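You operate a simulated robot arm through the tools that you are given. There is no shell and no other tool. Be economical: measure what you need, move in short steps, check, and stop when the job is done.

The job below is to be done with a simulated two-armed robot. You get a single attempt, and the scene is never put back.

Task
Prove the blue pressure tester, then put it in the long white tray.
Fine: hold it steady, shut its tap, press its button three times, open the tap again; the rest stays.

Only the result counts: the job must be done as asked and must still hold three seconds after the hand-in. Knocking over, shifting, dropping, spilling or breaking anything else fails it.

Robot
Two 7-joint arms with two-finger parallel grippers on one trunk, on a base that drives. Base frame: it is fixed to the floor where the robot stands at the start and does not move with it; the origin is under the middle of the robot, x ahead of it, y to its left, z up. Lengths are in m, angles in rad, forces in N, time in s.
The left shoulder is at the start at [0.02, 0.113, 1.297], the right one opposite. With the tool pointing down near the work surface each hand reaches from about 0.1 to 0.3 m from the robot's upright axis, wherever it stands, measured 20 degrees to its own side. Places, roughly: button of the blue pressure tester [0.3, 0.1, 1]; handle of the grey pull tester [0.1, 0.4, 0.6]; knob of the green tester [0.2, 0.3, 1]; knob of the orange tester [0.1, 0.5, 0.6]; long white tray [0, 0.6, 0.8]; long white tray (24x17x5 cm) [0, 0.6, 0.8]; tap of the blue pressure tester [0.4, 0.1, 1]. Payload 1.57 kg a hand.
The TCP of each hand is the grasp point between the finger pads, 0.03 m short of the fingertips. In the tool frame z runs along the fingers and y along their closing line. The gripper opens to 0.08 m. The fingers are 0.017 m wide and 0.012 m thick; the gripper's body (0.04 by 0.082 m) begins 0.08 m behind the TCP.
Orientation is that of the tool frame in the base frame, as a unit quaternion [x, y, z, w]. With the fingers straight down and closing along the base's y, the tool's x points along the base's -x, its y along +y and its z along -z.

Tools
- The arms move only by the tool apply_moves. It takes "left_deltas", "right_deltas" or both (then of equal length, played together; a hand with none holds still); each is a list that holds one entry, the list of rows, each a list of 7 numbers: the shift along the tool's x, y, z in m, then the turn, a rotation vector about the tool's x, y, z in degrees, then the opening, from 0 (shut) to 1 (fully open). In form: [[[x, y, z, rx, ry, rz, fingers], ...]]. A call has 1 to 12 rows; each row shifts and turns the commanded pose from where the row before left it, along the tool's axes as they then stand. Rows are played at 5 a second. More than 0.05 m and 0.15 rad between two rows, or a gripper value outside its range, and nothing of the call is played. Where a pose cannot be reached the arm comes as near as it can. A force on the tool above 90 N (or 10 N above the force at the start of the call, whichever is more), or a blocked arm, ends the call early, and 0.2 s more pass. The fingers move at their own pace (about 0.045 m/s each) and stop on an object; they squeeze with about 35 N. The grip force told is the motor's: it shows also when the fingers shut on nothing. Time passes only in rows, and 0.2 s behind the last, so rows that do not move let the fingers close. It gives the time, the measured TCP pose, the force on the tool (base axes), the opening and the grip force at its end, in the units of the frame above (readings bear some noise), with the torque about the TCP (base axes, N m) and any sound that the robot's microphone picked up.
- Cameras (640 x 400 px; columns grow to the right, rows downward): "scene" is now at [0.0751, 0.0636, 1.4327]; the picture's right is [0.70, -0.72, 0.00], its down [-0.34, -0.33, -0.88] and it looks along [0.63, 0.61, -0.47] (base axes); focal length 214 px, centre (320, 200). "left" rides on the left gripper at [0.072, 0.007, -0.122] in its tool frame; the picture's right is [-0.09, 1.00, 0.00], its down [-0.84, -0.08, -0.54] and it looks along [-0.54, -0.05, 0.84] (tool axes); focal length 238 px, centre (320, 200). "right" rides on the right gripper at [0.072, -0.007, -0.122] in its tool frame; the picture's right is [0.09, 1.00, 0.00], its down [-0.84, 0.08, -0.54] and it looks along [-0.54, 0.05, 0.84] (tool axes); focal length 238 px, centre (320, 200). There is no depth. A picture from a camera that has moved, and an enlarged one, comes with that camera's place and axes in the base frame and with its lens.
- capture(camera): a new picture of that camera. No time passes.
- move_column(by): slides the trunk up (or, below 0, down) by that many m; the arms and the scene camera ride with it, the base frame stays. It gives what a move gives, with no picture.
- steer(legs): drives the robot by 1 to 6 legs, each [ahead, left, turn to the left] in m, m and rad, along the robot's own axes; the way and the turn of a leg run together, so that a leg with both is an arc; at most 1.5 m and 3.142 rad a leg. The arms and the cameras ride along, it lands a little off, and it stops where it bumps. It gives what a move gives.
- pan_tilt(pan, tilt): turns the head with the scene camera to pan (to the left, within 1.396 rad either way) and tilt (down, from -0.506 to 1.204), counted from straight ahead of the robot. It gives what a move gives.
- close_up(camera, box): a new picture of the part [left, top, right, bottom] of that camera's present view, enlarged. No time passes.
- job_done(): hands the job in; it is judged then, once.

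Go step by step. Nothing tells you exact positions but the pictures and the camera data: compare them with the known pose of the tool, close in by small moves and look again before you grip or let go. The budget is 120 turns and 100 pictures, counting those below and the enlarged ones. Unless the task says otherwise, let go and move clear before handing in.

The tools are called after "Emit:" as name(argument=value, ...) on one line, values as JSON. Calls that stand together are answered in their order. apply_moves: Moves the arms, as the interface text tells. Its arguments: {"type":"object","properties":{"left_deltas":{"type":"array","items":{"type":"array","items":{"type":"array","items":{"type":"number"}}}},"right_deltas":{"type":"array","items":{"type":"array","items":{"type":"array","items":{"type":"number"}}}}},"required":[]} The other tools are called the same way: move_column (by) slides the trunk up or down; steer (legs) drives the base; pan_tilt (pan, tilt) turns the head that bears the scene camera; capture (camera) takes a picture; close_up (camera, box) takes an enlarged picture of a part of a camera's view; job_done () hands the job in.

At the start:

```text
t: 0.0
left_tcp_pos: [0.2992, 0.3947, 1.3736]
left_tcp_rot: [-0.001, 1.0, 0.0, 0.0]
left_wrist_force: [-0.5, 0.7, -0.5]
left_wrist_torque: [0.0, 0.05, 0.02]
left_opening: 0.0798
left_grip_force: 0.1
right_tcp_pos: [0.397, 0.0571, 1.2968]
right_tcp_rot: [0.0, 1.0, 0.0, 0.0]
right_wrist_force: [0.0, -0.3, 0.5]
right_wrist_torque: [0.02, -0.01, -0.03]
right_opening: 0.0801
right_grip_force: 0.0
trunk travel left (down, up): [-0.35, 0.22]
robot x, y, heading: [0.0006, -0.0011, -0.003]
head pan, tilt: [0.773, 0.494]
```

scene: 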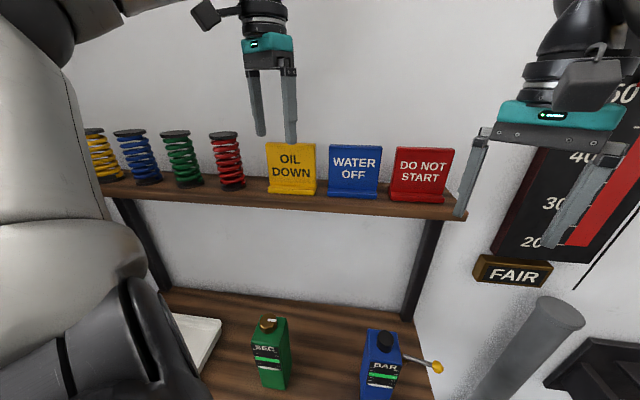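
right: 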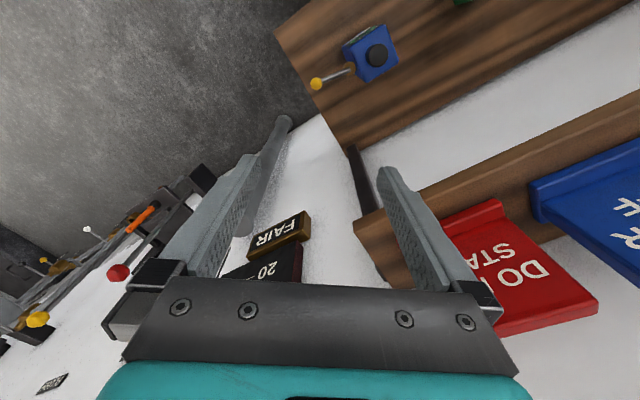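
left: 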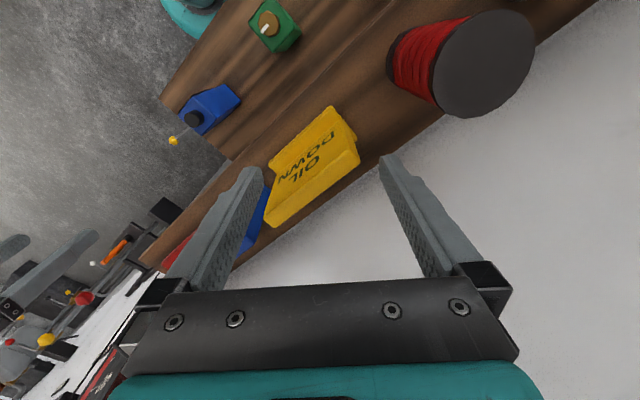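

I see the blue tester with a black button on top and a yellow-tipped lever tap on its side, standing at the right end of the bench. I'll turn the head toward it and look closer.

Emit:
pan_tilt(pan=0.5, tilt=0.9)

Emit:
capture(camera="scene")

Emit:
close_up(camera="right", box=[280, 0, 440, 100])

```text
t: 0.9
left_tcp_pos: [0.3003, 0.3952, 1.3739]
left_tcp_rot: [0.0, 1.0, -0.001, 0.0]
left_wrist_force: [0.2, -0.2, -0.6]
left_wrist_torque: [0.01, 0.0, -0.01]
left_opening: 0.0803
left_grip_force: 0.0
right_tcp_pos: [0.3956, 0.0568, 1.2973]
right_tcp_rot: [0.0, 1.0, 0.0, 0.0]
right_wrist_force: [0.9, 0.0, -0.1]
right_wrist_torque: [-0.01, 0.0, -0.04]
right_opening: 0.08
right_grip_force: 0.0
trunk travel left (down, up): [-0.35, 0.22]
robot x, y, heading: [0.0033, -0.0031, 0.005]
head pan, tilt: [0.499, 0.901]
```

```text
96 pictures are left
camera scene: at [0.0762, 0.0362, 1.3984], right [0.48, -0.88, 0.0], down [-0.69, -0.38, -0.62], along [0.55, 0.3, -0.78], focal length 214 px, centre (320, 200)
```

scene: 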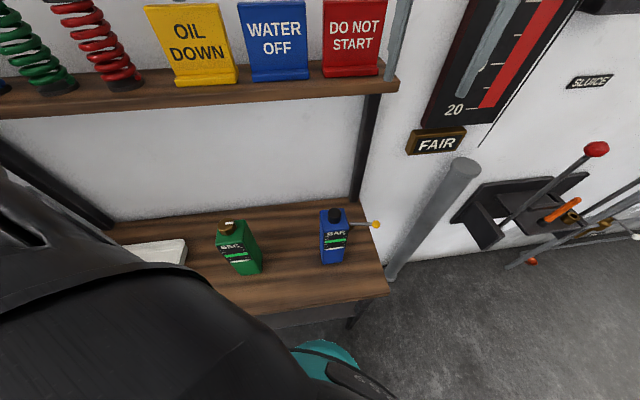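

```text
4.00 times, centred on (360, 50) of right
camera zoom: at [0.326, 0.05, 1.42], right [-0.09, 1.0, 0.0], down [0.84, 0.08, 0.54], along [0.54, 0.05, -0.84], focal length 953 px, centre (160, 800)
```

zoom: 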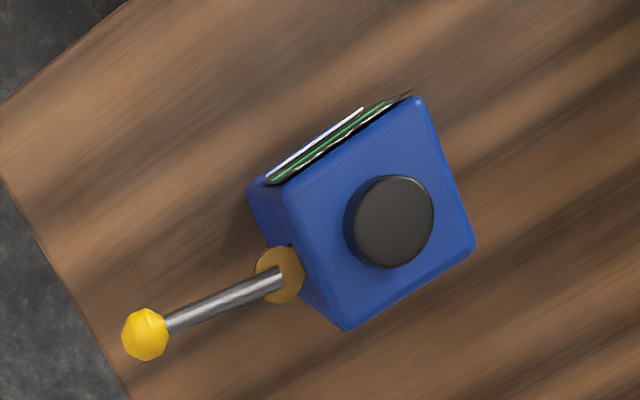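

The tester's details need a closer look, especially the label and the tap lever.

Emit:
close_up(camera="scene", box=[296, 190, 392, 280])

Emit:
close_up(camera="left", box=[150, 70, 270, 160])

Emit:
close_up(camera="scene", box=[196, 190, 292, 280])

```text
4.44 times, centred on (344, 235) of scene
camera zoom: at [0.0762, 0.0362, 1.3984], right [0.48, -0.88, 0.0], down [-0.69, -0.38, -0.62], along [0.55, 0.3, -0.78], focal length 953 px, centre (213, 44)
```

zoom: 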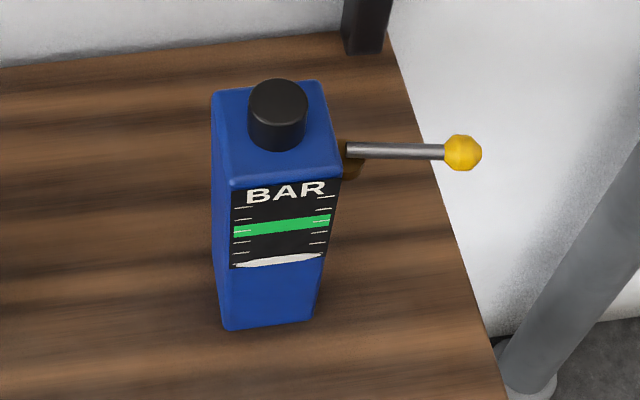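

```text
4.44 times, centred on (210, 115) of left
camera zoom: at [0.2278, 0.402, 1.4958], right [0.09, 1.0, 0.0], down [0.84, -0.08, 0.54], along [0.54, -0.05, -0.84], focal length 1059 px, centre (809, 578)
```

zoom: 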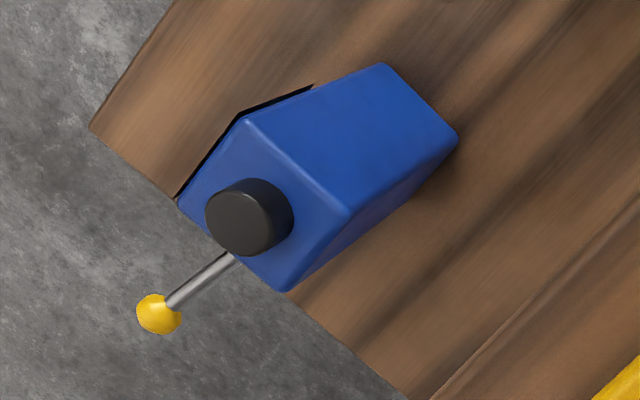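

```text
4.44 times, centred on (244, 235) of scene
camera zoom: at [0.0762, 0.0362, 1.3984], right [0.48, -0.88, 0.0], down [-0.69, -0.38, -0.62], along [0.55, 0.3, -0.78], focal length 953 px, centre (658, 44)
```

zoom: 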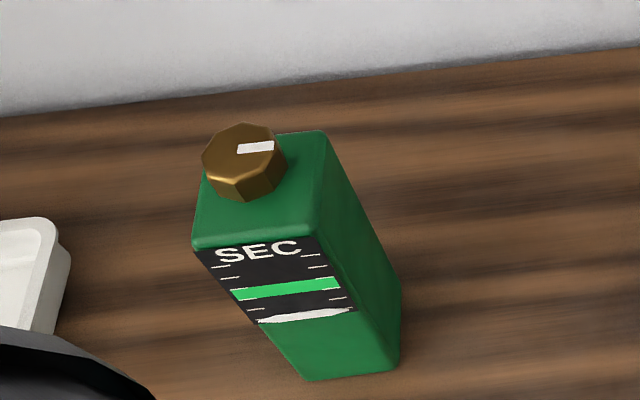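

The left fingers hover just above the OIL DOWN sign and the right hand is near the shelf end, so I first raise and retract both hands away from the shelf.

Emit:
apply_moves(left_deltas=[[[0, 0, -0.04, 0, 0, 0, 1], [0.02, -0.035, 0, 0, 0, 0, 1], [0.02, -0.035, 0, 0, 0, 0, 1], [0.02, -0.035, 0, 0, 0, 0, 1], [0.02, -0.035, 0, 0, 0, 0, 1], [0.02, -0.035, 0, 0, 0, 0, 1]]], right_deltas=[[[0, 0, 0, 0, 0, 0, 1], [0.03, -0.02, 0, 0, 0, 0, 1], [0.03, -0.02, 0, 0, 0, 0, 1], [0.03, -0.02, 0, 0, 0, 0, 1], [0.03, -0.02, 0, 0, 0, 0, 1], [0, 0, 0, 0, 0, 0, 1]]])

Emit:
pan_tilt(pan=0.9, tilt=0.8)

Emit:
capture(camera="scene")

Emit:
capture(camera="left")

```text
t: 2.3
left_tcp_pos: [0.1998, 0.2198, 1.416]
left_tcp_rot: [-0.001, 1.0, 0.001, 0.0]
left_wrist_force: [0.1, -0.2, -0.6]
left_wrist_torque: [0.02, 0.0, 0.01]
left_opening: 0.0802
left_grip_force: 0.1
right_tcp_pos: [0.276, -0.0225, 1.2986]
right_tcp_rot: [0.001, 1.0, -0.001, 0.0]
right_wrist_force: [0.0, -0.3, -0.6]
right_wrist_torque: [0.02, 0.0, 0.0]
right_opening: 0.0798
right_grip_force: 0.1
trunk travel left (down, up): [-0.35, 0.22]
robot x, y, heading: [0.0014, -0.0007, -0.004]
head pan, tilt: [0.499, 0.901]
```

```text
t: 3.1
left_tcp_pos: [0.2013, 0.2214, 1.4156]
left_tcp_rot: [-0.001, 1.0, 0.0, 0.0]
left_wrist_force: [0.4, 0.8, 0.1]
left_wrist_torque: [-0.02, 0.0, 0.0]
left_opening: 0.0799
left_grip_force: 0.2
right_tcp_pos: [0.2772, -0.0219, 1.2981]
right_tcp_rot: [0.0, 1.0, 0.001, -0.001]
right_wrist_force: [0.7, 1.2, 0.5]
right_wrist_torque: [0.02, 0.01, -0.01]
right_opening: 0.08
right_grip_force: 0.0
trunk travel left (down, up): [-0.35, 0.22]
robot x, y, heading: [-0.0026, -0.0033, 0.0]
head pan, tilt: [0.901, 0.799]
```

```text
91 pictures are left
camera scene: at [0.0601, 0.0631, 1.4062], right [0.78, -0.62, 0.0], down [-0.45, -0.56, -0.7], along [0.43, 0.55, -0.72], focal length 214 px, centre (320, 200)
```

scene: 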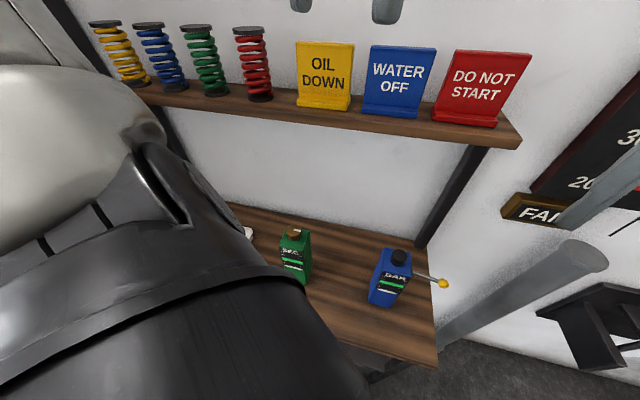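

```text
90 pictures are left
camera left: at [0.1291, 0.2274, 1.5374], right [0.09, 1.0, 0.0], down [0.84, -0.08, 0.54], along [0.54, -0.05, -0.84], focal length 238 px, centre (320, 200)
```

left: 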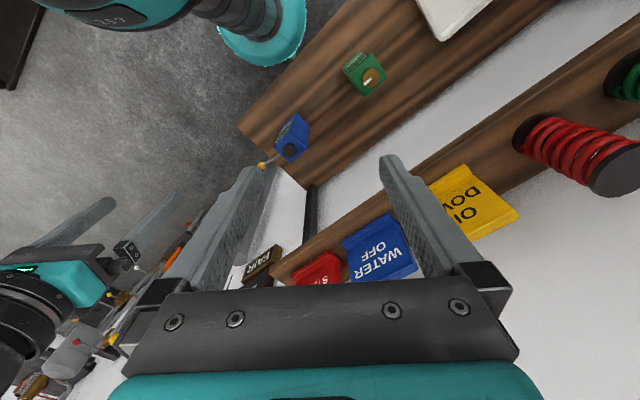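

The geometry: tester centre about (0.33, 0.137), body top z≈0.985, table z≈0.81, lever out of the right side at z≈0.965. The bench faces me at about 36° to the left, so I'll tuck the hands, turn to face it and step in.

Emit:
apply_moves(left_deltas=[[[0.025, -0.01, 0, 0, 0, 0, 1], [0.025, -0.01, 0, 0, 0, 0, 1], [0, 0, 0, 0, 0, 0, 1]]], right_deltas=[[[0.025, -0.026, 0, 0, 0, 0, 1], [0.025, -0.026, 0, 0, 0, 0, 1], [0.025, -0.026, 0, 0, 0, 0, 1]]])

Emit:
steer(legs=[[0, 0, 0.63], [0.04, -0.08, 0]])

Emit:
pan_tilt(pan=0.0, tilt=0.9)

Emit:
capture(camera="scene")

Emit:
capture(camera="right")

```text
t: 3.9
left_tcp_pos: [0.1508, 0.1994, 1.4153]
left_tcp_rot: [-0.001, 1.0, 0.001, 0.001]
left_wrist_force: [0.0, -0.7, -0.6]
left_wrist_torque: [0.03, -0.01, 0.02]
left_opening: 0.0799
left_grip_force: 0.0
right_tcp_pos: [0.2016, -0.1016, 1.299]
right_tcp_rot: [0.001, 1.0, 0.0, 0.0]
right_wrist_force: [0.1, -0.9, 0.3]
right_wrist_torque: [0.03, 0.0, -0.03]
right_opening: 0.0802
right_grip_force: 0.1
trunk travel left (down, up): [-0.35, 0.22]
robot x, y, heading: [-0.0036, -0.0036, -0.0]
head pan, tilt: [0.901, 0.799]
```

```text
t: 6.8
left_tcp_pos: [0.0835, 0.2097, 1.415]
left_tcp_rot: [-0.311, 0.951, 0.0, 0.0]
left_wrist_force: [0.1, 0.0, -0.6]
left_wrist_torque: [-0.02, 0.04, -0.01]
left_opening: 0.0801
left_grip_force: 0.1
right_tcp_pos: [0.3035, -0.0042, 1.2985]
right_tcp_rot: [-0.31, 0.951, 0.0, 0.0]
right_wrist_force: [0.0, 0.2, 0.3]
right_wrist_torque: [0.02, 0.0, 0.01]
right_opening: 0.0799
right_grip_force: 0.0
trunk travel left (down, up): [-0.35, 0.22]
robot x, y, heading: [0.0825, -0.0421, 0.626]
head pan, tilt: [0.901, 0.799]
```

```text
t: 8.0
left_tcp_pos: [0.085, 0.2132, 1.4137]
left_tcp_rot: [-0.316, 0.949, 0.001, 0.001]
left_wrist_force: [40.6, 59.2, 0.1]
left_wrist_torque: [-6.24, 4.36, 2.31]
left_opening: 0.0798
left_grip_force: 0.1
right_tcp_pos: [0.3021, -0.0028, 1.2993]
right_tcp_rot: [-0.309, 0.951, 0.0, 0.0]
right_wrist_force: [0.2, 0.3, 0.0]
right_wrist_torque: [0.0, -0.02, -0.01]
right_opening: 0.08
right_grip_force: 0.0
trunk travel left (down, up): [-0.35, 0.22]
robot x, y, heading: [0.0779, -0.0438, 0.626]
head pan, tilt: [0.0, 0.901]
```

```text
89 pictures are left
camera scene: at [0.1116, 0.0403, 1.4044], right [0.95, -0.31, 0.0], down [-0.23, -0.7, -0.68], along [0.21, 0.65, -0.73], focal length 214 px, centre (320, 200)
```

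scene: 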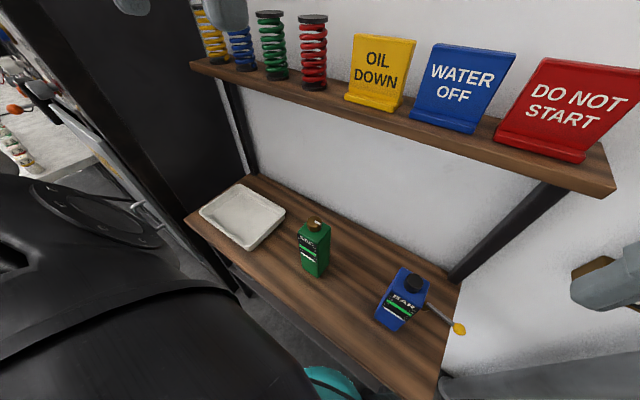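

```text
88 pictures are left
camera right: at [0.2493, -0.0523, 1.4206], right [-0.66, 0.75, 0.0], down [0.63, 0.56, 0.54], along [0.41, 0.36, -0.84], focal length 238 px, centre (320, 200)
```

right: 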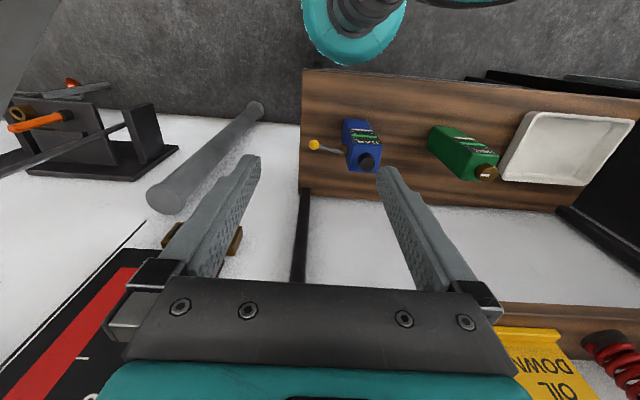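

The head seems blocked by the left hand (60 N on it, and the camera isn't facing straight ahead). I'll move the left hand away to the left and down.

Emit:
apply_moves(left_deltas=[[[0, 0.03, 0, 0, 0, 0, 1], [-0.01, 0.03, 0.02, 0, 0, 0, 1], [-0.01, 0.03, 0.02, 0, 0, 0, 1], [-0.01, 0.02, 0.04, 0, 0, 0, 1], [0, 0, 0.04, 0, 0, 0, 1]]])

Emit:
pan_tilt(pan=0.0, tilt=0.9)

Emit:
capture(camera="scene")

```text
t: 9.2
left_tcp_pos: [0.0424, 0.3159, 1.2948]
left_tcp_rot: [-0.31, 0.951, 0.001, 0.0]
left_wrist_force: [-0.3, 0.7, 0.0]
left_wrist_torque: [0.0, 0.01, 0.03]
left_opening: 0.0799
left_grip_force: 0.1
right_tcp_pos: [0.3029, -0.003, 1.2991]
right_tcp_rot: [-0.31, 0.951, 0.0, 0.0]
right_wrist_force: [-0.7, -0.7, -0.5]
right_wrist_torque: [-0.01, -0.04, 0.06]
right_opening: 0.08
right_grip_force: 0.0
trunk travel left (down, up): [-0.35, 0.22]
robot x, y, heading: [0.0774, -0.041, 0.634]
head pan, tilt: [0.0, 0.901]
```

```text
t: 9.8
left_tcp_pos: [0.0427, 0.3157, 1.2958]
left_tcp_rot: [-0.309, 0.951, 0.0, 0.001]
left_wrist_force: [0.4, 0.7, -0.4]
left_wrist_torque: [-0.03, -0.03, 0.02]
left_opening: 0.0801
left_grip_force: 0.0
right_tcp_pos: [0.3017, -0.003, 1.2985]
right_tcp_rot: [-0.31, 0.951, 0.0, 0.0]
right_wrist_force: [-0.1, -0.5, -0.3]
right_wrist_torque: [0.01, 0.0, 0.01]
right_opening: 0.08
right_grip_force: 0.1
trunk travel left (down, up): [-0.35, 0.22]
robot x, y, heading: [0.0816, -0.0435, 0.629]
head pan, tilt: [0.0, 0.901]
```

```text
87 pictures are left
camera scene: at [0.1475, 0.0099, 1.3984], right [0.6, -0.8, 0.0], down [-0.63, -0.47, -0.62], along [0.5, 0.37, -0.78], focal length 214 px, centre (320, 200)
```

scene: 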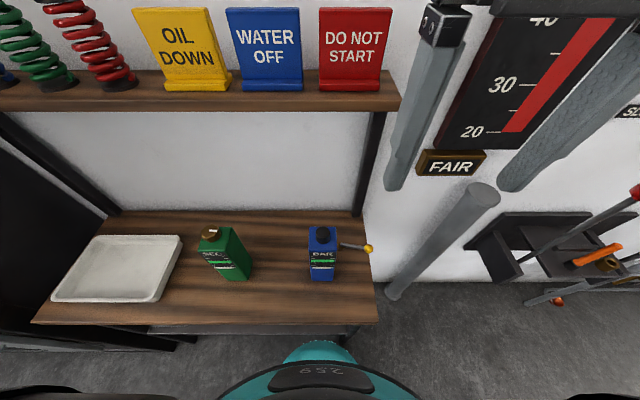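

Facing the bench squarely now. Zoom on the tester and bring the right camera lower to see the tap.

Emit:
close_up(camera="scene", box=[296, 215, 384, 290])

Emit:
close_up(camera="right", box=[290, 100, 400, 190])

```text
5.33 times, centred on (340, 252) of scene
camera zoom: at [0.1475, 0.0099, 1.3984], right [0.6, -0.8, 0.0], down [-0.63, -0.47, -0.62], along [0.5, 0.37, -0.78], focal length 1144 px, centre (213, -80)
```

zoom: 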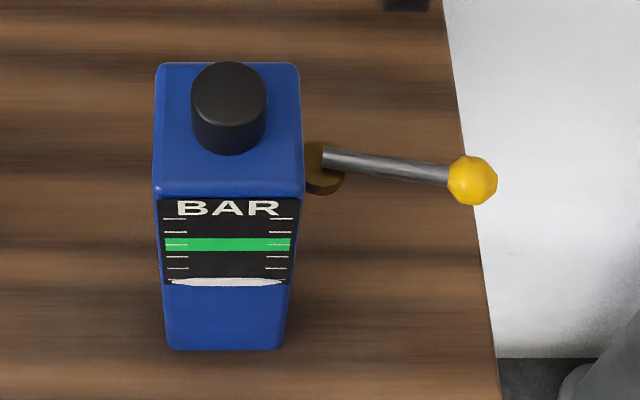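

```text
4.44 times, centred on (345, 145) of right
camera zoom: at [0.2494, -0.0523, 1.4206], right [-0.66, 0.75, 0.0], down [0.63, 0.56, 0.54], along [0.41, 0.36, -0.84], focal length 1059 px, centre (209, 444)
```

zoom: 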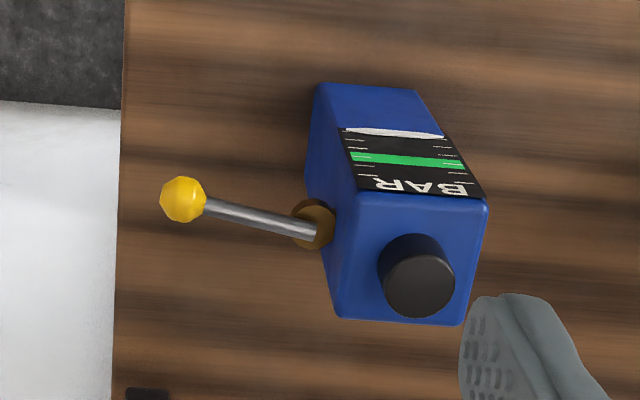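

I lower the trunk by 0.2 m to look at the tap from nearer; both hands are clear of the bench things.

Emit:
move_column(by=-0.2)

Emit:
capture(camera="scene")

Emit:
capture(camera="right")

```text
t: 11.9
left_tcp_pos: [0.0429, 0.3162, 1.0946]
left_tcp_rot: [-0.31, 0.951, 0.001, 0.001]
left_wrist_force: [-0.3, 0.3, 0.5]
left_wrist_torque: [0.03, -0.01, -0.02]
left_opening: 0.0801
left_grip_force: 0.1
right_tcp_pos: [0.3035, -0.0032, 1.0975]
right_tcp_rot: [-0.31, 0.951, 0.0, 0.0]
right_wrist_force: [-0.1, 0.2, -0.1]
right_wrist_torque: [-0.01, -0.01, 0.01]
right_opening: 0.0799
right_grip_force: 0.0
trunk travel left (down, up): [-0.15, 0.42]
robot x, y, heading: [0.0776, -0.042, 0.629]
head pan, tilt: [0.0, 0.901]
```

```text
84 pictures are left
camera scene: at [0.1475, 0.0099, 1.1985], right [0.6, -0.8, 0.0], down [-0.63, -0.47, -0.62], along [0.5, 0.37, -0.78], focal length 214 px, centre (320, 200)
```

scene: 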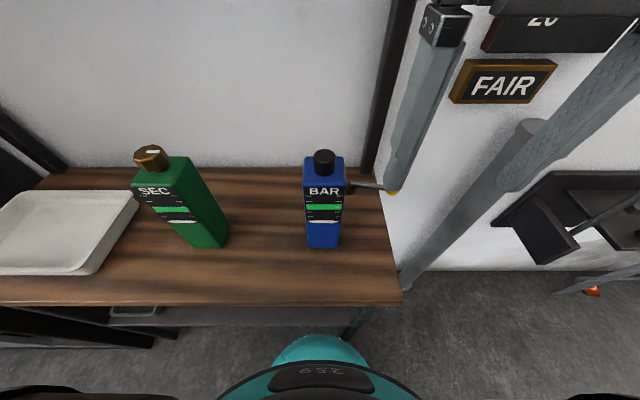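

```text
83 pictures are left
camera right: at [0.2494, -0.0523, 1.2207], right [-0.66, 0.75, 0.0], down [0.63, 0.56, 0.54], along [0.41, 0.36, -0.84], focal length 238 px, centre (320, 200)
```

right: 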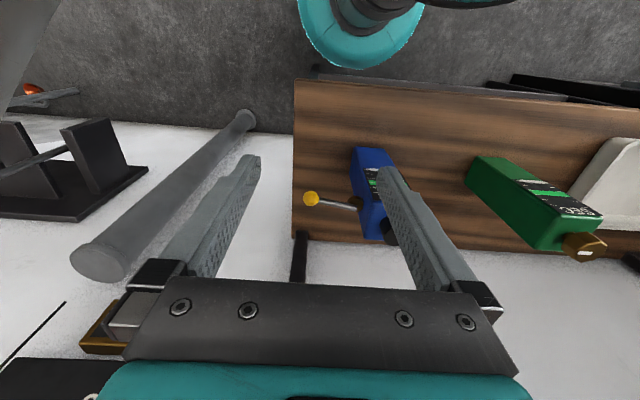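

The right finger hides the tap; I move the right hand away to the right and look again.

Emit:
apply_moves(right_deltas=[[[0.02, -0.04, 0, 0, 0, 0, 1], [0.02, -0.04, 0, 0, 0, 0, 1]]])

Emit:
close_up(camera="scene", box=[290, 140, 418, 260])

Emit:
close_up(camera="right", box=[300, 100, 440, 240])

```text
t: 12.5
left_tcp_pos: [0.0408, 0.3146, 1.0958]
left_tcp_rot: [-0.311, 0.95, 0.0, 0.001]
left_wrist_force: [0.3, -0.5, -0.5]
left_wrist_torque: [0.04, 0.0, 0.0]
left_opening: 0.0801
left_grip_force: 0.0
right_tcp_pos: [0.3166, -0.0937, 1.0995]
right_tcp_rot: [-0.311, 0.95, 0.0, -0.001]
right_wrist_force: [-1.0, 0.2, 0.0]
right_wrist_torque: [0.02, 0.01, -0.02]
right_opening: 0.0798
right_grip_force: 0.1
trunk travel left (down, up): [-0.15, 0.42]
robot x, y, heading: [0.0807, -0.0387, 0.632]
head pan, tilt: [0.0, 0.901]
```

```text
3.33 times, centred on (354, 200) of scene
camera zoom: at [0.1478, 0.0083, 1.1984], right [0.59, -0.81, 0.0], down [-0.63, -0.46, -0.62], along [0.5, 0.37, -0.78], focal length 715 px, centre (207, 200)
```

zoom: 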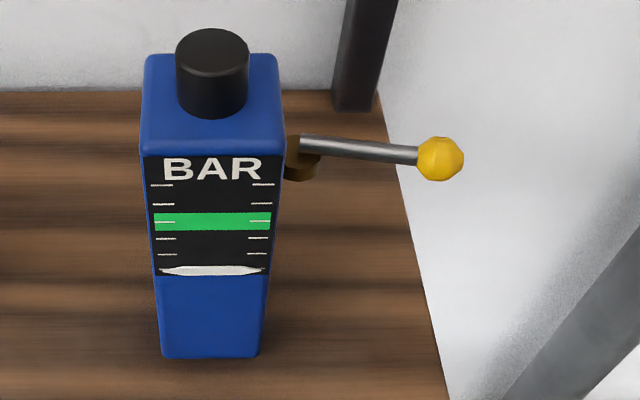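

```text
2.86 times, centred on (370, 170) of right
camera zoom: at [0.2639, -0.1428, 1.2211], right [-0.66, 0.75, 0.0], down [0.63, 0.56, 0.54], along [0.41, 0.36, -0.84], focal length 681 px, centre (177, 286)
```

zoom: 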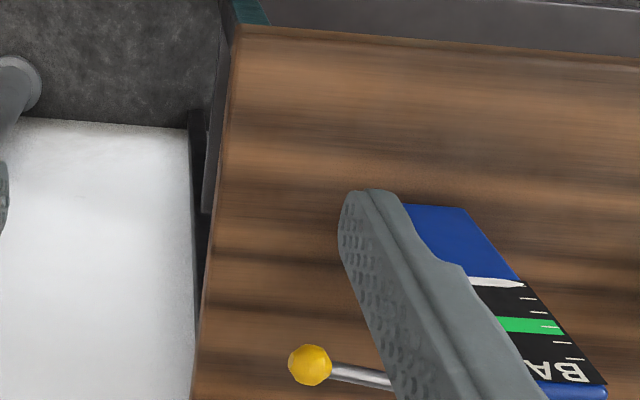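

The tap turns on an upright brass pivot at the right side, with the lever now sticking straight out. Before stepping nearer I check what lies under the bench.

Emit:
pan_tilt(pan=0.3, tilt=1.1)

Emit:
capture(camera="scene")

Emit:
capture(camera="left")

```text
t: 13.3
left_tcp_pos: [0.0429, 0.3152, 1.0957]
left_tcp_rot: [-0.311, 0.95, 0.0, 0.001]
left_wrist_force: [0.8, 0.2, -0.1]
left_wrist_torque: [0.02, 0.02, -0.01]
left_opening: 0.08
left_grip_force: 0.0
right_tcp_pos: [0.3156, -0.0932, 1.0991]
right_tcp_rot: [-0.31, 0.951, 0.0, 0.001]
right_wrist_force: [0.0, 0.0, -0.4]
right_wrist_torque: [0.02, 0.03, 0.01]
right_opening: 0.0802
right_grip_force: 0.0
trunk travel left (down, up): [-0.15, 0.42]
robot x, y, heading: [0.0844, -0.0407, 0.629]
head pan, tilt: [0.3, 1.1]
```

```text
80 pictures are left
camera scene: at [0.1247, 0.0154, 1.1845], right [0.8, -0.6, 0.0], down [-0.53, -0.71, -0.45], along [0.27, 0.36, -0.89], focal length 214 px, centre (320, 200)
```

scene: 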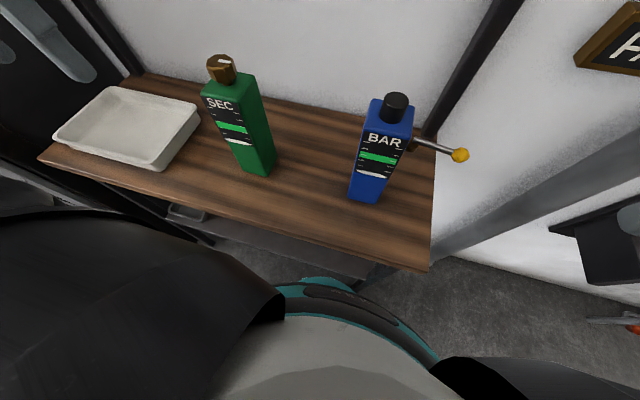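

```text
79 pictures are left
camera left: at [-0.019, 0.2789, 1.217], right [-0.51, 0.86, 0.0], down [0.72, 0.43, 0.54], along [0.47, 0.28, -0.84], focal length 238 px, centre (320, 200)
```

left: 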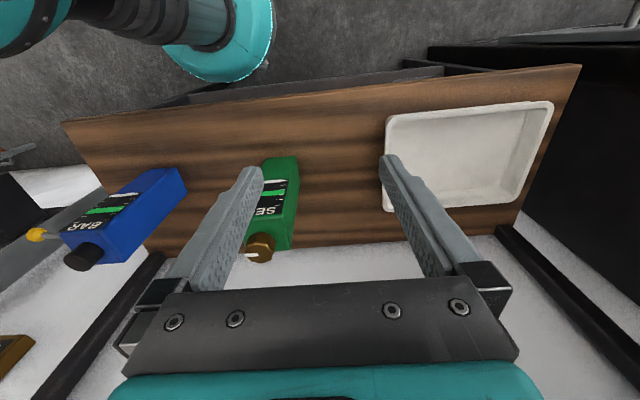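

There is a lower shelf under the bench, so I'll stay where I stand and try the reach. The left hand will hold the body front-to-back, tilted in from the left: first I turn it 90° about its own axis.

Emit:
apply_moves(left_deltas=[[[0, 0, 0, 0, 0, 7.5, 1], [0, 0, 0, 0, 0, 7.5, 1], [0, 0, 0, 0, 0, 7.5, 1], [0, 0, 0, 0, 0, 7.5, 1], [0, 0, 0, 0, 0, 7.5, 1], [0, 0, 0, 0, 0, 7.5, 1], [0, 0, 0, 0, 0, 7.5, 1], [0, 0, 0, 0, 0, 7.5, 1], [0, 0, 0, 0, 0, 7.5, 1], [0, 0, 0, 0, 0, 7.5, 1], [0, 0, 0, 0, 0, 7.5, 1], [0, 0, 0, 0, 0, 7.5, 1]]])

Emit:
capture(camera="left")

```text
t: 15.9
left_tcp_pos: [0.0428, 0.3155, 1.0962]
left_tcp_rot: [0.455, 0.891, 0.0, 0.0]
left_wrist_force: [-0.3, -0.1, 0.5]
left_wrist_torque: [0.01, -0.01, -0.02]
left_opening: 0.0801
left_grip_force: 0.1
right_tcp_pos: [0.3163, -0.0924, 1.0989]
right_tcp_rot: [-0.31, 0.951, 0.0, -0.001]
right_wrist_force: [0.4, 0.2, -0.1]
right_wrist_torque: [-0.01, 0.03, -0.03]
right_opening: 0.0801
right_grip_force: 0.1
trunk travel left (down, up): [-0.15, 0.42]
robot x, y, heading: [0.0797, -0.0433, 0.626]
head pan, tilt: [0.3, 1.1]
```

```text
78 pictures are left
camera left: at [0.006, 0.3778, 1.2173], right [0.86, 0.51, 0.0], down [0.43, -0.72, 0.54], along [0.28, -0.47, -0.84], focal length 238 px, centre (320, 200)
```

left: 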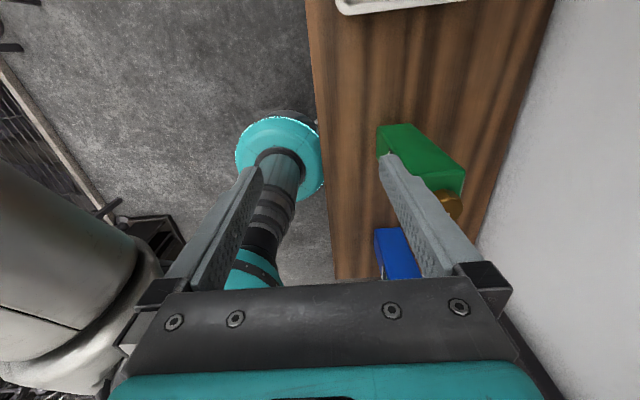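

Now I tilt the left hand 40° so it leans in from the left, and travel part of the way toward the tester at height.

Emit:
apply_moves(left_deltas=[[[0, 0, 0, 0, -8, 0, 1], [0, 0, 0, 0, -8, 0, 1], [0, 0, 0, 0, -8, 0, 1], [0, 0, 0, 0, -8, 0, 1], [0, 0, 0, 0, -8, 0, 1], [-0.0359, 0.018, 0.0257, 0, 0, 0, 1], [-0.0359, 0.018, 0.0257, 0, 0, 0, 1], [-0.0359, 0.018, 0.0257, 0, 0, 0, 1], [-0.0359, 0.018, 0.0257, 0, 0, 0, 1]]])

Emit:
capture(camera="scene")

Emit:
capture(camera="left")

```text
t: 17.9
left_tcp_pos: [0.2068, 0.2162, 1.1086]
left_tcp_rot: [0.425, 0.838, -0.154, 0.305]
left_wrist_force: [-0.3, -0.6, -0.3]
left_wrist_torque: [-0.03, 0.0, -0.02]
left_opening: 0.0798
left_grip_force: 0.1
right_tcp_pos: [0.3188, -0.0922, 1.0989]
right_tcp_rot: [-0.31, 0.951, 0.0, -0.001]
right_wrist_force: [0.5, -0.2, 0.3]
right_wrist_torque: [0.0, 0.0, -0.01]
right_opening: 0.0798
right_grip_force: 0.0
trunk travel left (down, up): [-0.15, 0.42]
robot x, y, heading: [0.0781, -0.0434, 0.63]
head pan, tilt: [0.3, 1.1]
```

```text
77 pictures are left
camera scene: at [0.1253, 0.015, 1.1845], right [0.8, -0.6, 0.0], down [-0.53, -0.71, -0.45], along [0.27, 0.36, -0.89], focal length 214 px, centre (320, 200)
```

scene: 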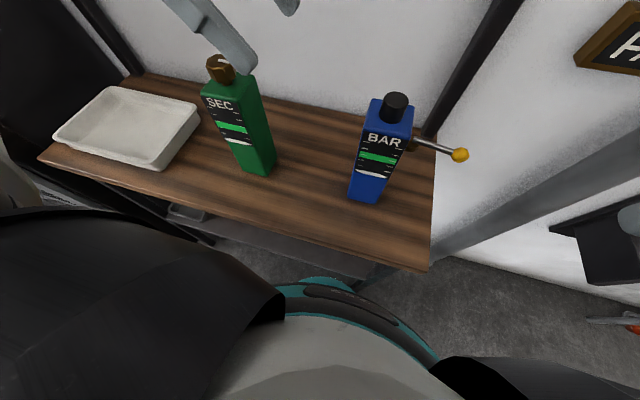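

```text
76 pictures are left
camera left: at [0.133, 0.3281, 1.1548], right [0.84, 0.53, 0.06], down [0.11, -0.28, 0.95], along [0.52, -0.8, -0.3], focal length 238 px, centre (320, 200)
```

left: 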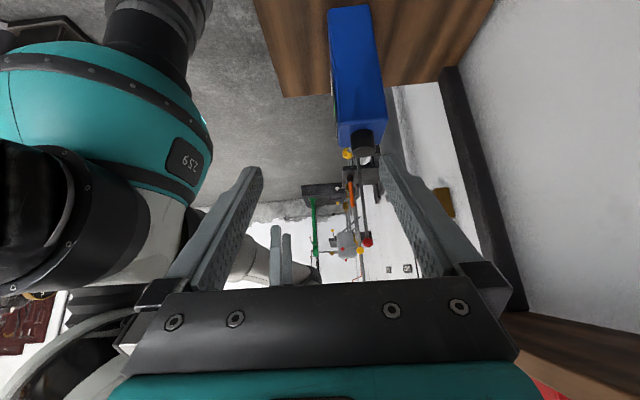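

Good reach. I continue over the tester at height.

Emit:
apply_moves(left_deltas=[[[-0.0315, 0.0171, 0.0303, 0, 0, 0, 1], [-0.0315, 0.0171, 0.0303, 0, 0, 0, 1], [-0.0315, 0.0171, 0.0303, 0, 0, 0, 1], [0, 0, 0, 0, 0, 0, 1]]])

Emit:
capture(camera="scene")

Emit:
capture(camera="left")

```text
t: 18.9
left_tcp_pos: [0.3246, 0.139, 1.1007]
left_tcp_rot: [0.426, 0.838, -0.155, 0.305]
left_wrist_force: [0.1, 0.3, -0.6]
left_wrist_torque: [-0.02, 0.02, 0.0]
left_opening: 0.0799
left_grip_force: 0.0
right_tcp_pos: [0.3168, -0.0935, 1.0978]
right_tcp_rot: [-0.31, 0.951, 0.0, 0.001]
right_wrist_force: [-0.7, -0.1, -1.1]
right_wrist_torque: [0.01, 0.02, -0.01]
right_opening: 0.0798
right_grip_force: 0.1
trunk travel left (down, up): [-0.15, 0.42]
robot x, y, heading: [0.0799, -0.0405, 0.626]
head pan, tilt: [0.3, 1.1]
```

```text
75 pictures are left
camera scene: at [0.1247, 0.0154, 1.1845], right [0.8, -0.6, 0.0], down [-0.53, -0.71, -0.45], along [0.27, 0.36, -0.89], focal length 214 px, centre (320, 200)
```

scene: 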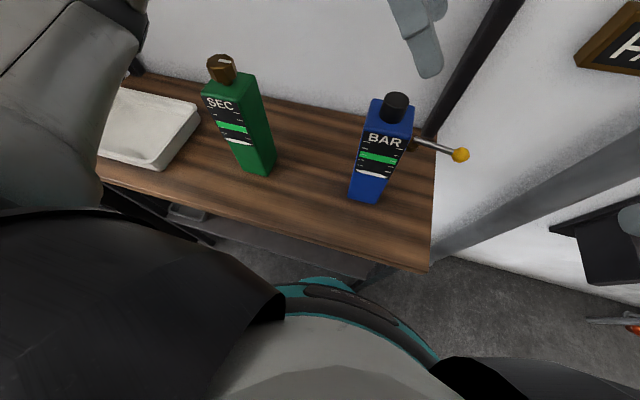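

```text
74 pictures are left
camera left: at [0.2505, 0.2504, 1.147], right [0.84, 0.53, 0.06], down [0.11, -0.28, 0.95], along [0.52, -0.8, -0.3], focal length 238 px, centre (320, 200)
```

left: 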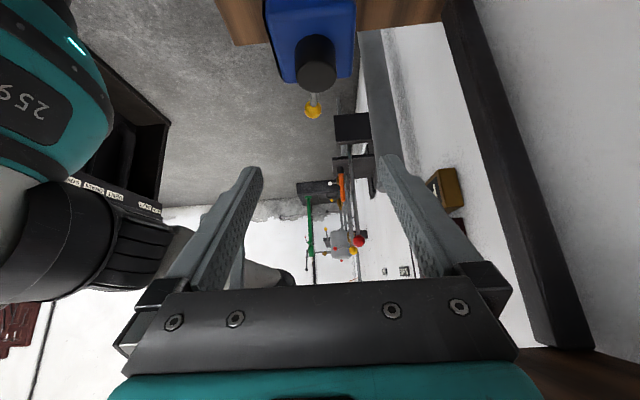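

The hand is centred on the body. I descend halfway and check that the fingers straddle it.

Emit:
apply_moves(left_deltas=[[[0.0257, 0, 0.0306, 0, 0, 0, 1], [0.0257, 0, 0.0306, 0, 0, 0, 1]]])

Emit:
capture(camera="scene")

Emit:
capture(camera="left")

```text
t: 19.5
left_tcp_pos: [0.3243, 0.1391, 1.0174]
left_tcp_rot: [0.425, 0.838, -0.154, 0.305]
left_wrist_force: [-0.4, 0.5, 0.1]
left_wrist_torque: [0.0, -0.02, 0.02]
left_opening: 0.0801
left_grip_force: 0.0
right_tcp_pos: [0.3173, -0.0923, 1.0989]
right_tcp_rot: [-0.309, 0.951, 0.0, 0.0]
right_wrist_force: [1.1, -0.8, -0.9]
right_wrist_torque: [0.0, 0.0, -0.02]
right_opening: 0.0798
right_grip_force: 0.0
trunk travel left (down, up): [-0.15, 0.42]
robot x, y, heading: [0.0805, -0.0381, 0.631]
head pan, tilt: [0.3, 1.1]
```

```text
73 pictures are left
camera scene: at [0.1246, 0.0155, 1.1845], right [0.8, -0.6, 0.0], down [-0.53, -0.71, -0.45], along [0.27, 0.36, -0.89], focal length 214 px, centre (320, 200)
```

scene: 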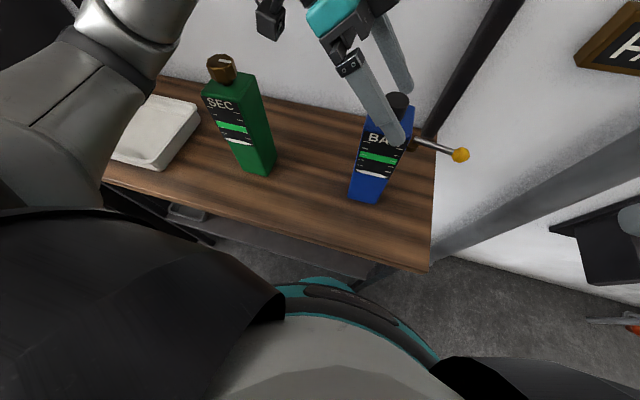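

```text
72 pictures are left
camera left: at [0.251, 0.2514, 1.0657], right [0.85, 0.53, 0.06], down [0.11, -0.28, 0.95], along [0.52, -0.8, -0.3], focal length 238 px, centre (320, 200)
```

left: 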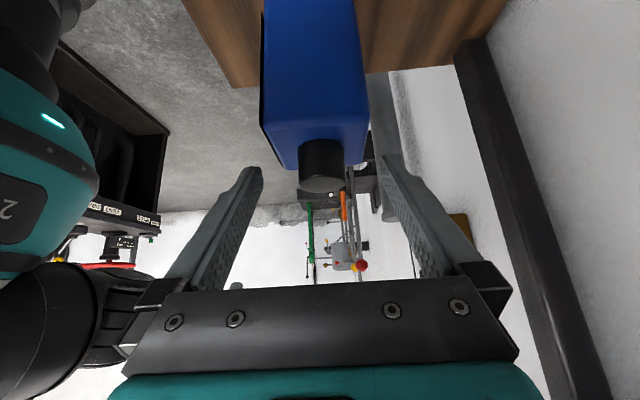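

Body lies centred between the fingers; I descend to about z 0.90.

Emit:
apply_moves(left_deltas=[[[0.0193, 0, 0.023, 0, 0, 0, 1], [0.0193, 0, 0.023, 0, 0, 0, 1]]])

Emit:
capture(camera="left")

Emit:
close_up(camera="scene", box=[280, 40, 480, 220])

```text
t: 20.1
left_tcp_pos: [0.3244, 0.1383, 0.9595]
left_tcp_rot: [0.426, 0.838, -0.154, 0.306]
left_wrist_force: [-0.7, -0.7, -0.8]
left_wrist_torque: [-0.01, 0.01, 0.02]
left_opening: 0.0801
left_grip_force: 0.0
right_tcp_pos: [0.3166, -0.092, 1.0986]
right_tcp_rot: [-0.309, 0.951, 0.001, 0.0]
right_wrist_force: [-0.1, -0.5, 0.8]
right_wrist_torque: [0.01, 0.02, 0.01]
right_opening: 0.08
right_grip_force: 0.1
trunk travel left (down, up): [-0.15, 0.42]
robot x, y, heading: [0.0769, -0.0398, 0.63]
head pan, tilt: [0.3, 1.1]
```

```text
71 pictures are left
camera left: at [0.2509, 0.2507, 1.0066], right [0.85, 0.53, 0.06], down [0.11, -0.28, 0.95], along [0.52, -0.8, -0.3], focal length 238 px, centre (320, 200)
```

left: 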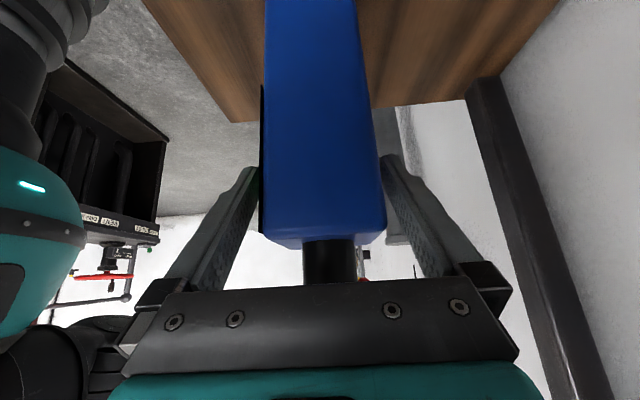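

```text
2.22 times, centred on (380, 130) of scene
camera zoom: at [0.1246, 0.0154, 1.1845], right [0.8, -0.6, 0.0], down [-0.53, -0.71, -0.45], along [0.27, 0.36, -0.89], focal length 477 px, centre (187, 356)
```

zoom: 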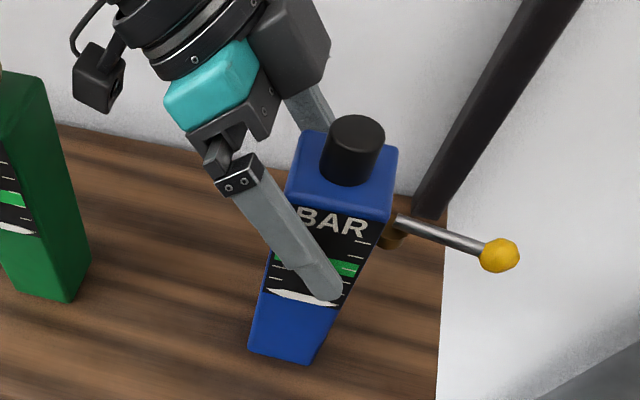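

Fingers straddle cleanly. I go down a further 4.5 cm and close the grip on the body.

Emit:
apply_moves(left_deltas=[[[0.0145, 0, 0.0172, 0, 0, 0, 1], [0.0145, 0, 0.0172, 0, 0, 0, 1], [0, 0, 0, 0, 0, 0, 1], [0, 0, 0, 0, 0, 0, 0.6], [0, 0, 0, 0, 0, 0, 0.6], [0, 0, 0, 0, 0, 0, 0.3], [0, 0, 0, 0, 0, 0, 0.3], [0, 0, 0, 0, 0, 0, 0.3]]])

Emit:
close_up(camera="scene", box=[280, 40, 480, 220])

Emit:
capture(camera="left")

```text
t: 21.9
left_tcp_pos: [0.3256, 0.1397, 0.9147]
left_tcp_rot: [0.425, 0.838, -0.155, 0.304]
left_wrist_force: [1.7, 0.1, 0.0]
left_wrist_torque: [0.04, -0.13, 0.03]
left_opening: 0.0598
left_grip_force: 34.7
right_tcp_pos: [0.3165, -0.092, 1.0991]
right_tcp_rot: [-0.31, 0.951, 0.0, 0.0]
right_wrist_force: [0.3, 0.5, -0.3]
right_wrist_torque: [0.0, 0.01, 0.01]
right_opening: 0.0799
right_grip_force: 0.0
trunk travel left (down, up): [-0.15, 0.42]
robot x, y, heading: [0.0794, -0.0424, 0.626]
head pan, tilt: [0.3, 1.1]
```

```text
2.22 times, centred on (380, 130) of scene
camera zoom: at [0.1249, 0.0154, 1.1844], right [0.8, -0.6, 0.0], down [-0.53, -0.71, -0.45], along [0.27, 0.36, -0.89], focal length 477 px, centre (187, 356)
```

zoom: 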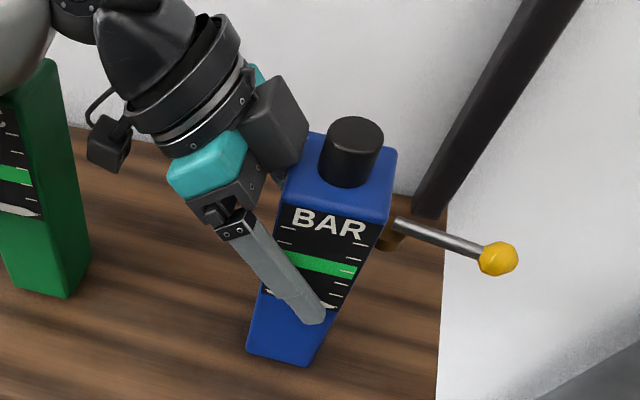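

```text
68 pictures are left
camera left: at [0.2512, 0.2512, 0.9613], right [0.85, 0.53, 0.06], down [0.11, -0.28, 0.95], along [0.52, -0.8, -0.3], focal length 238 px, centre (320, 200)
```

left: 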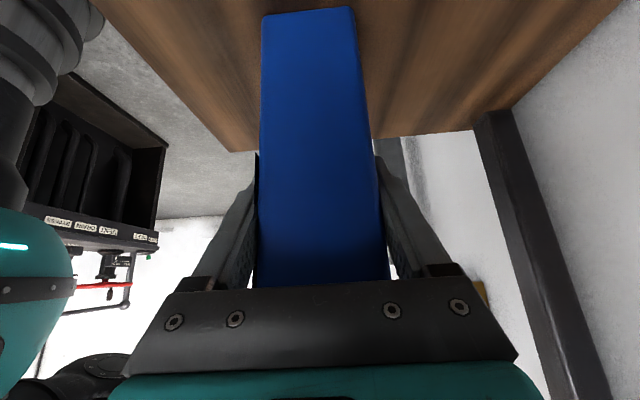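

The tester is gripped firmly (6 cm, 35 N) and hasn't shifted. Next the right hand turns 90° so that its fingers can straddle the lever.

Emit:
apply_moves(right_deltas=[[[0, 0, 0, 0, 0, -7.5, 1], [0, 0, 0, 0, 0, -7.5, 1], [0, 0, 0, 0, 0, -7.5, 1], [0, 0, 0, 0, 0, -7.5, 1], [0, 0, 0, 0, 0, -7.5, 1], [0, 0, 0, 0, 0, -7.5, 1], [0, 0, 0, 0, 0, -7.5, 1], [0, 0, 0, 0, 0, -7.5, 1], [0, 0, 0, 0, 0, -7.5, 1], [0, 0, 0, 0, 0, -7.5, 1], [0, 0, 0, 0, 0, -7.5, 1], [0, 0, 0, 0, 0, -7.5, 1]]])

Emit:
capture(camera="right")

```text
t: 24.5
left_tcp_pos: [0.3254, 0.1401, 0.9145]
left_tcp_rot: [0.425, 0.838, -0.155, 0.305]
left_wrist_force: [-0.5, -0.5, 0.3]
left_wrist_torque: [0.05, 0.05, 0.0]
left_opening: 0.0601
left_grip_force: 34.8
right_tcp_pos: [0.3154, -0.0923, 1.0982]
right_tcp_rot: [0.892, -0.452, 0.0, 0.0]
right_wrist_force: [-0.2, 0.3, -0.1]
right_wrist_torque: [-0.01, 0.0, -0.01]
right_opening: 0.0801
right_grip_force: 0.0
trunk travel left (down, up): [-0.15, 0.42]
robot x, y, heading: [0.0801, -0.0403, 0.626]
head pan, tilt: [0.3, 1.1]
```

```text
67 pictures are left
camera right: at [0.3658, -0.1469, 1.2202], right [-0.75, -0.66, 0.0], down [-0.56, 0.63, 0.54], along [-0.36, 0.41, -0.84], focal length 238 px, centre (320, 200)
```

right: 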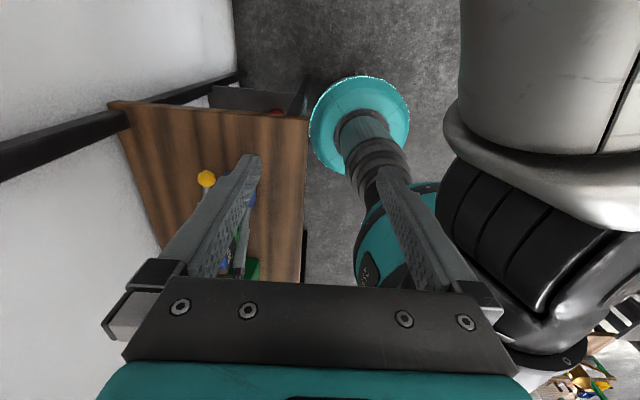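

Now move the right hand over the lever, still above it.

Emit:
apply_moves(right_deltas=[[[-0.0229, -0.0351, 0.011, 0, 0, 0, 1], [-0.0229, -0.0351, 0.011, 0, 0, 0, 1], [-0.0229, -0.0351, 0.011, 0, 0, 0, 1], [-0.0229, -0.0351, 0.011, 0, 0, 0, 1], [0, 0, 0, 0, 0, 0, 1]]])

Emit:
capture(camera="right")

Emit:
capture(camera="scene")

```text
t: 25.7
left_tcp_pos: [0.3259, 0.1393, 0.9146]
left_tcp_rot: [0.425, 0.838, -0.154, 0.305]
left_wrist_force: [0.2, 1.1, -0.4]
left_wrist_torque: [0.03, 0.03, 0.03]
left_opening: 0.0598
left_grip_force: 35.3
right_tcp_pos: [0.3424, 0.0622, 1.05]
right_tcp_rot: [0.891, -0.454, 0.0, -0.001]
right_wrist_force: [-0.6, 0.7, -0.1]
right_wrist_torque: [0.01, -0.01, -0.01]
right_opening: 0.0799
right_grip_force: 0.1
right hand out of reach, approached as far as the arm can: row 2, 3, 4
trunk travel left (down, up): [-0.15, 0.42]
robot x, y, heading: [0.0789, -0.0398, 0.63]
head pan, tilt: [0.3, 1.1]
```

```text
66 pictures are left
camera right: at [0.391, 0.007, 1.1714], right [-0.75, -0.66, 0.0], down [-0.55, 0.63, 0.54], along [-0.36, 0.41, -0.84], focal length 238 px, centre (320, 200)
```

right: 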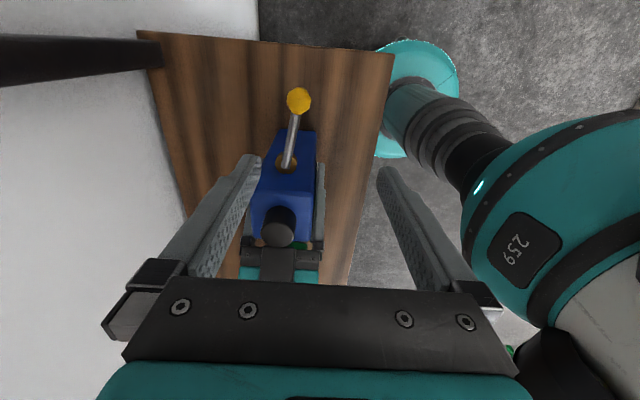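

```text
65 pictures are left
camera scene: at [0.1248, 0.0153, 1.1845], right [0.8, -0.6, 0.0], down [-0.53, -0.71, -0.45], along [0.27, 0.36, -0.89], focal length 214 px, centre (320, 200)
```

scene: 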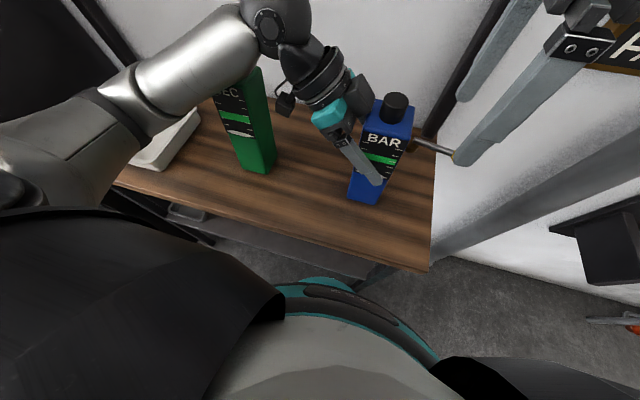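

The right hand falls about 3 cm short, so the robot must stand nearer. I release the tester, lift the left hand clear, back the right hand off a bit, and step 5 cm forward.

Emit:
apply_moves(left_deltas=[[[0, 0, 0, 0, 0, 0, 1], [0, 0, 0, 0, 0, 0, 1], [0, 0, 0, 0, 0, 0, 1], [-0.0239, 0, -0.0285, 0, 0, 0, 1], [-0.0239, 0, -0.0285, 0, 0, 0, 1], [-0.0239, 0, -0.0285, 0, 0, 0, 1], [-0.0239, 0, -0.0285, 0, 0, 0, 1], [-0.0239, 0, -0.0285, 0, 0, 0, 1]]], right_deltas=[[[0, 0, 0, 0, 0, 0, 1], [0, 0, 0, 0, 0, 0, 1], [0, 0, 0, 0, 0, 0, 1], [0, 0.03, -0.02, 0, 0, 0, 1], [0.01, 0.03, -0.02, 0, 0, 0, 1], [0.01, 0, 0, 0, 0, 0, 1], [0, 0, 0, 0, 0, 0, 1], [0, 0, 0, 0, 0, 0, 1]]])

Emit:
capture(camera="scene")

```text
t: 27.5
left_tcp_pos: [0.3236, 0.1415, 1.0989]
left_tcp_rot: [0.425, 0.838, -0.155, 0.305]
left_wrist_force: [-0.1, 0.1, 0.2]
left_wrist_torque: [-0.02, -0.02, 0.0]
left_opening: 0.0802
left_grip_force: 0.0
right_tcp_pos: [0.3033, 0.0104, 1.0889]
right_tcp_rot: [0.891, -0.454, 0.0, -0.001]
right_wrist_force: [-0.1, 0.2, 0.0]
right_wrist_torque: [0.0, 0.0, 0.0]
right_opening: 0.0798
right_grip_force: 0.1
trunk travel left (down, up): [-0.15, 0.42]
robot x, y, heading: [0.0815, -0.0427, 0.631]
head pan, tilt: [0.3, 1.1]
```

```text
64 pictures are left
camera scene: at [0.1247, 0.0152, 1.1845], right [0.8, -0.6, 0.0], down [-0.53, -0.71, -0.45], along [0.27, 0.36, -0.89], focal length 214 px, centre (320, 200)
```

scene: 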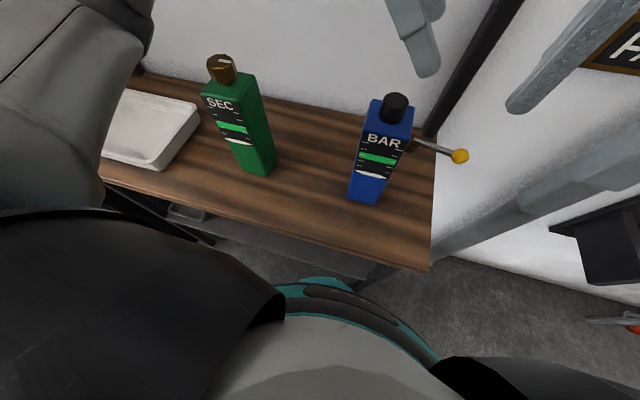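

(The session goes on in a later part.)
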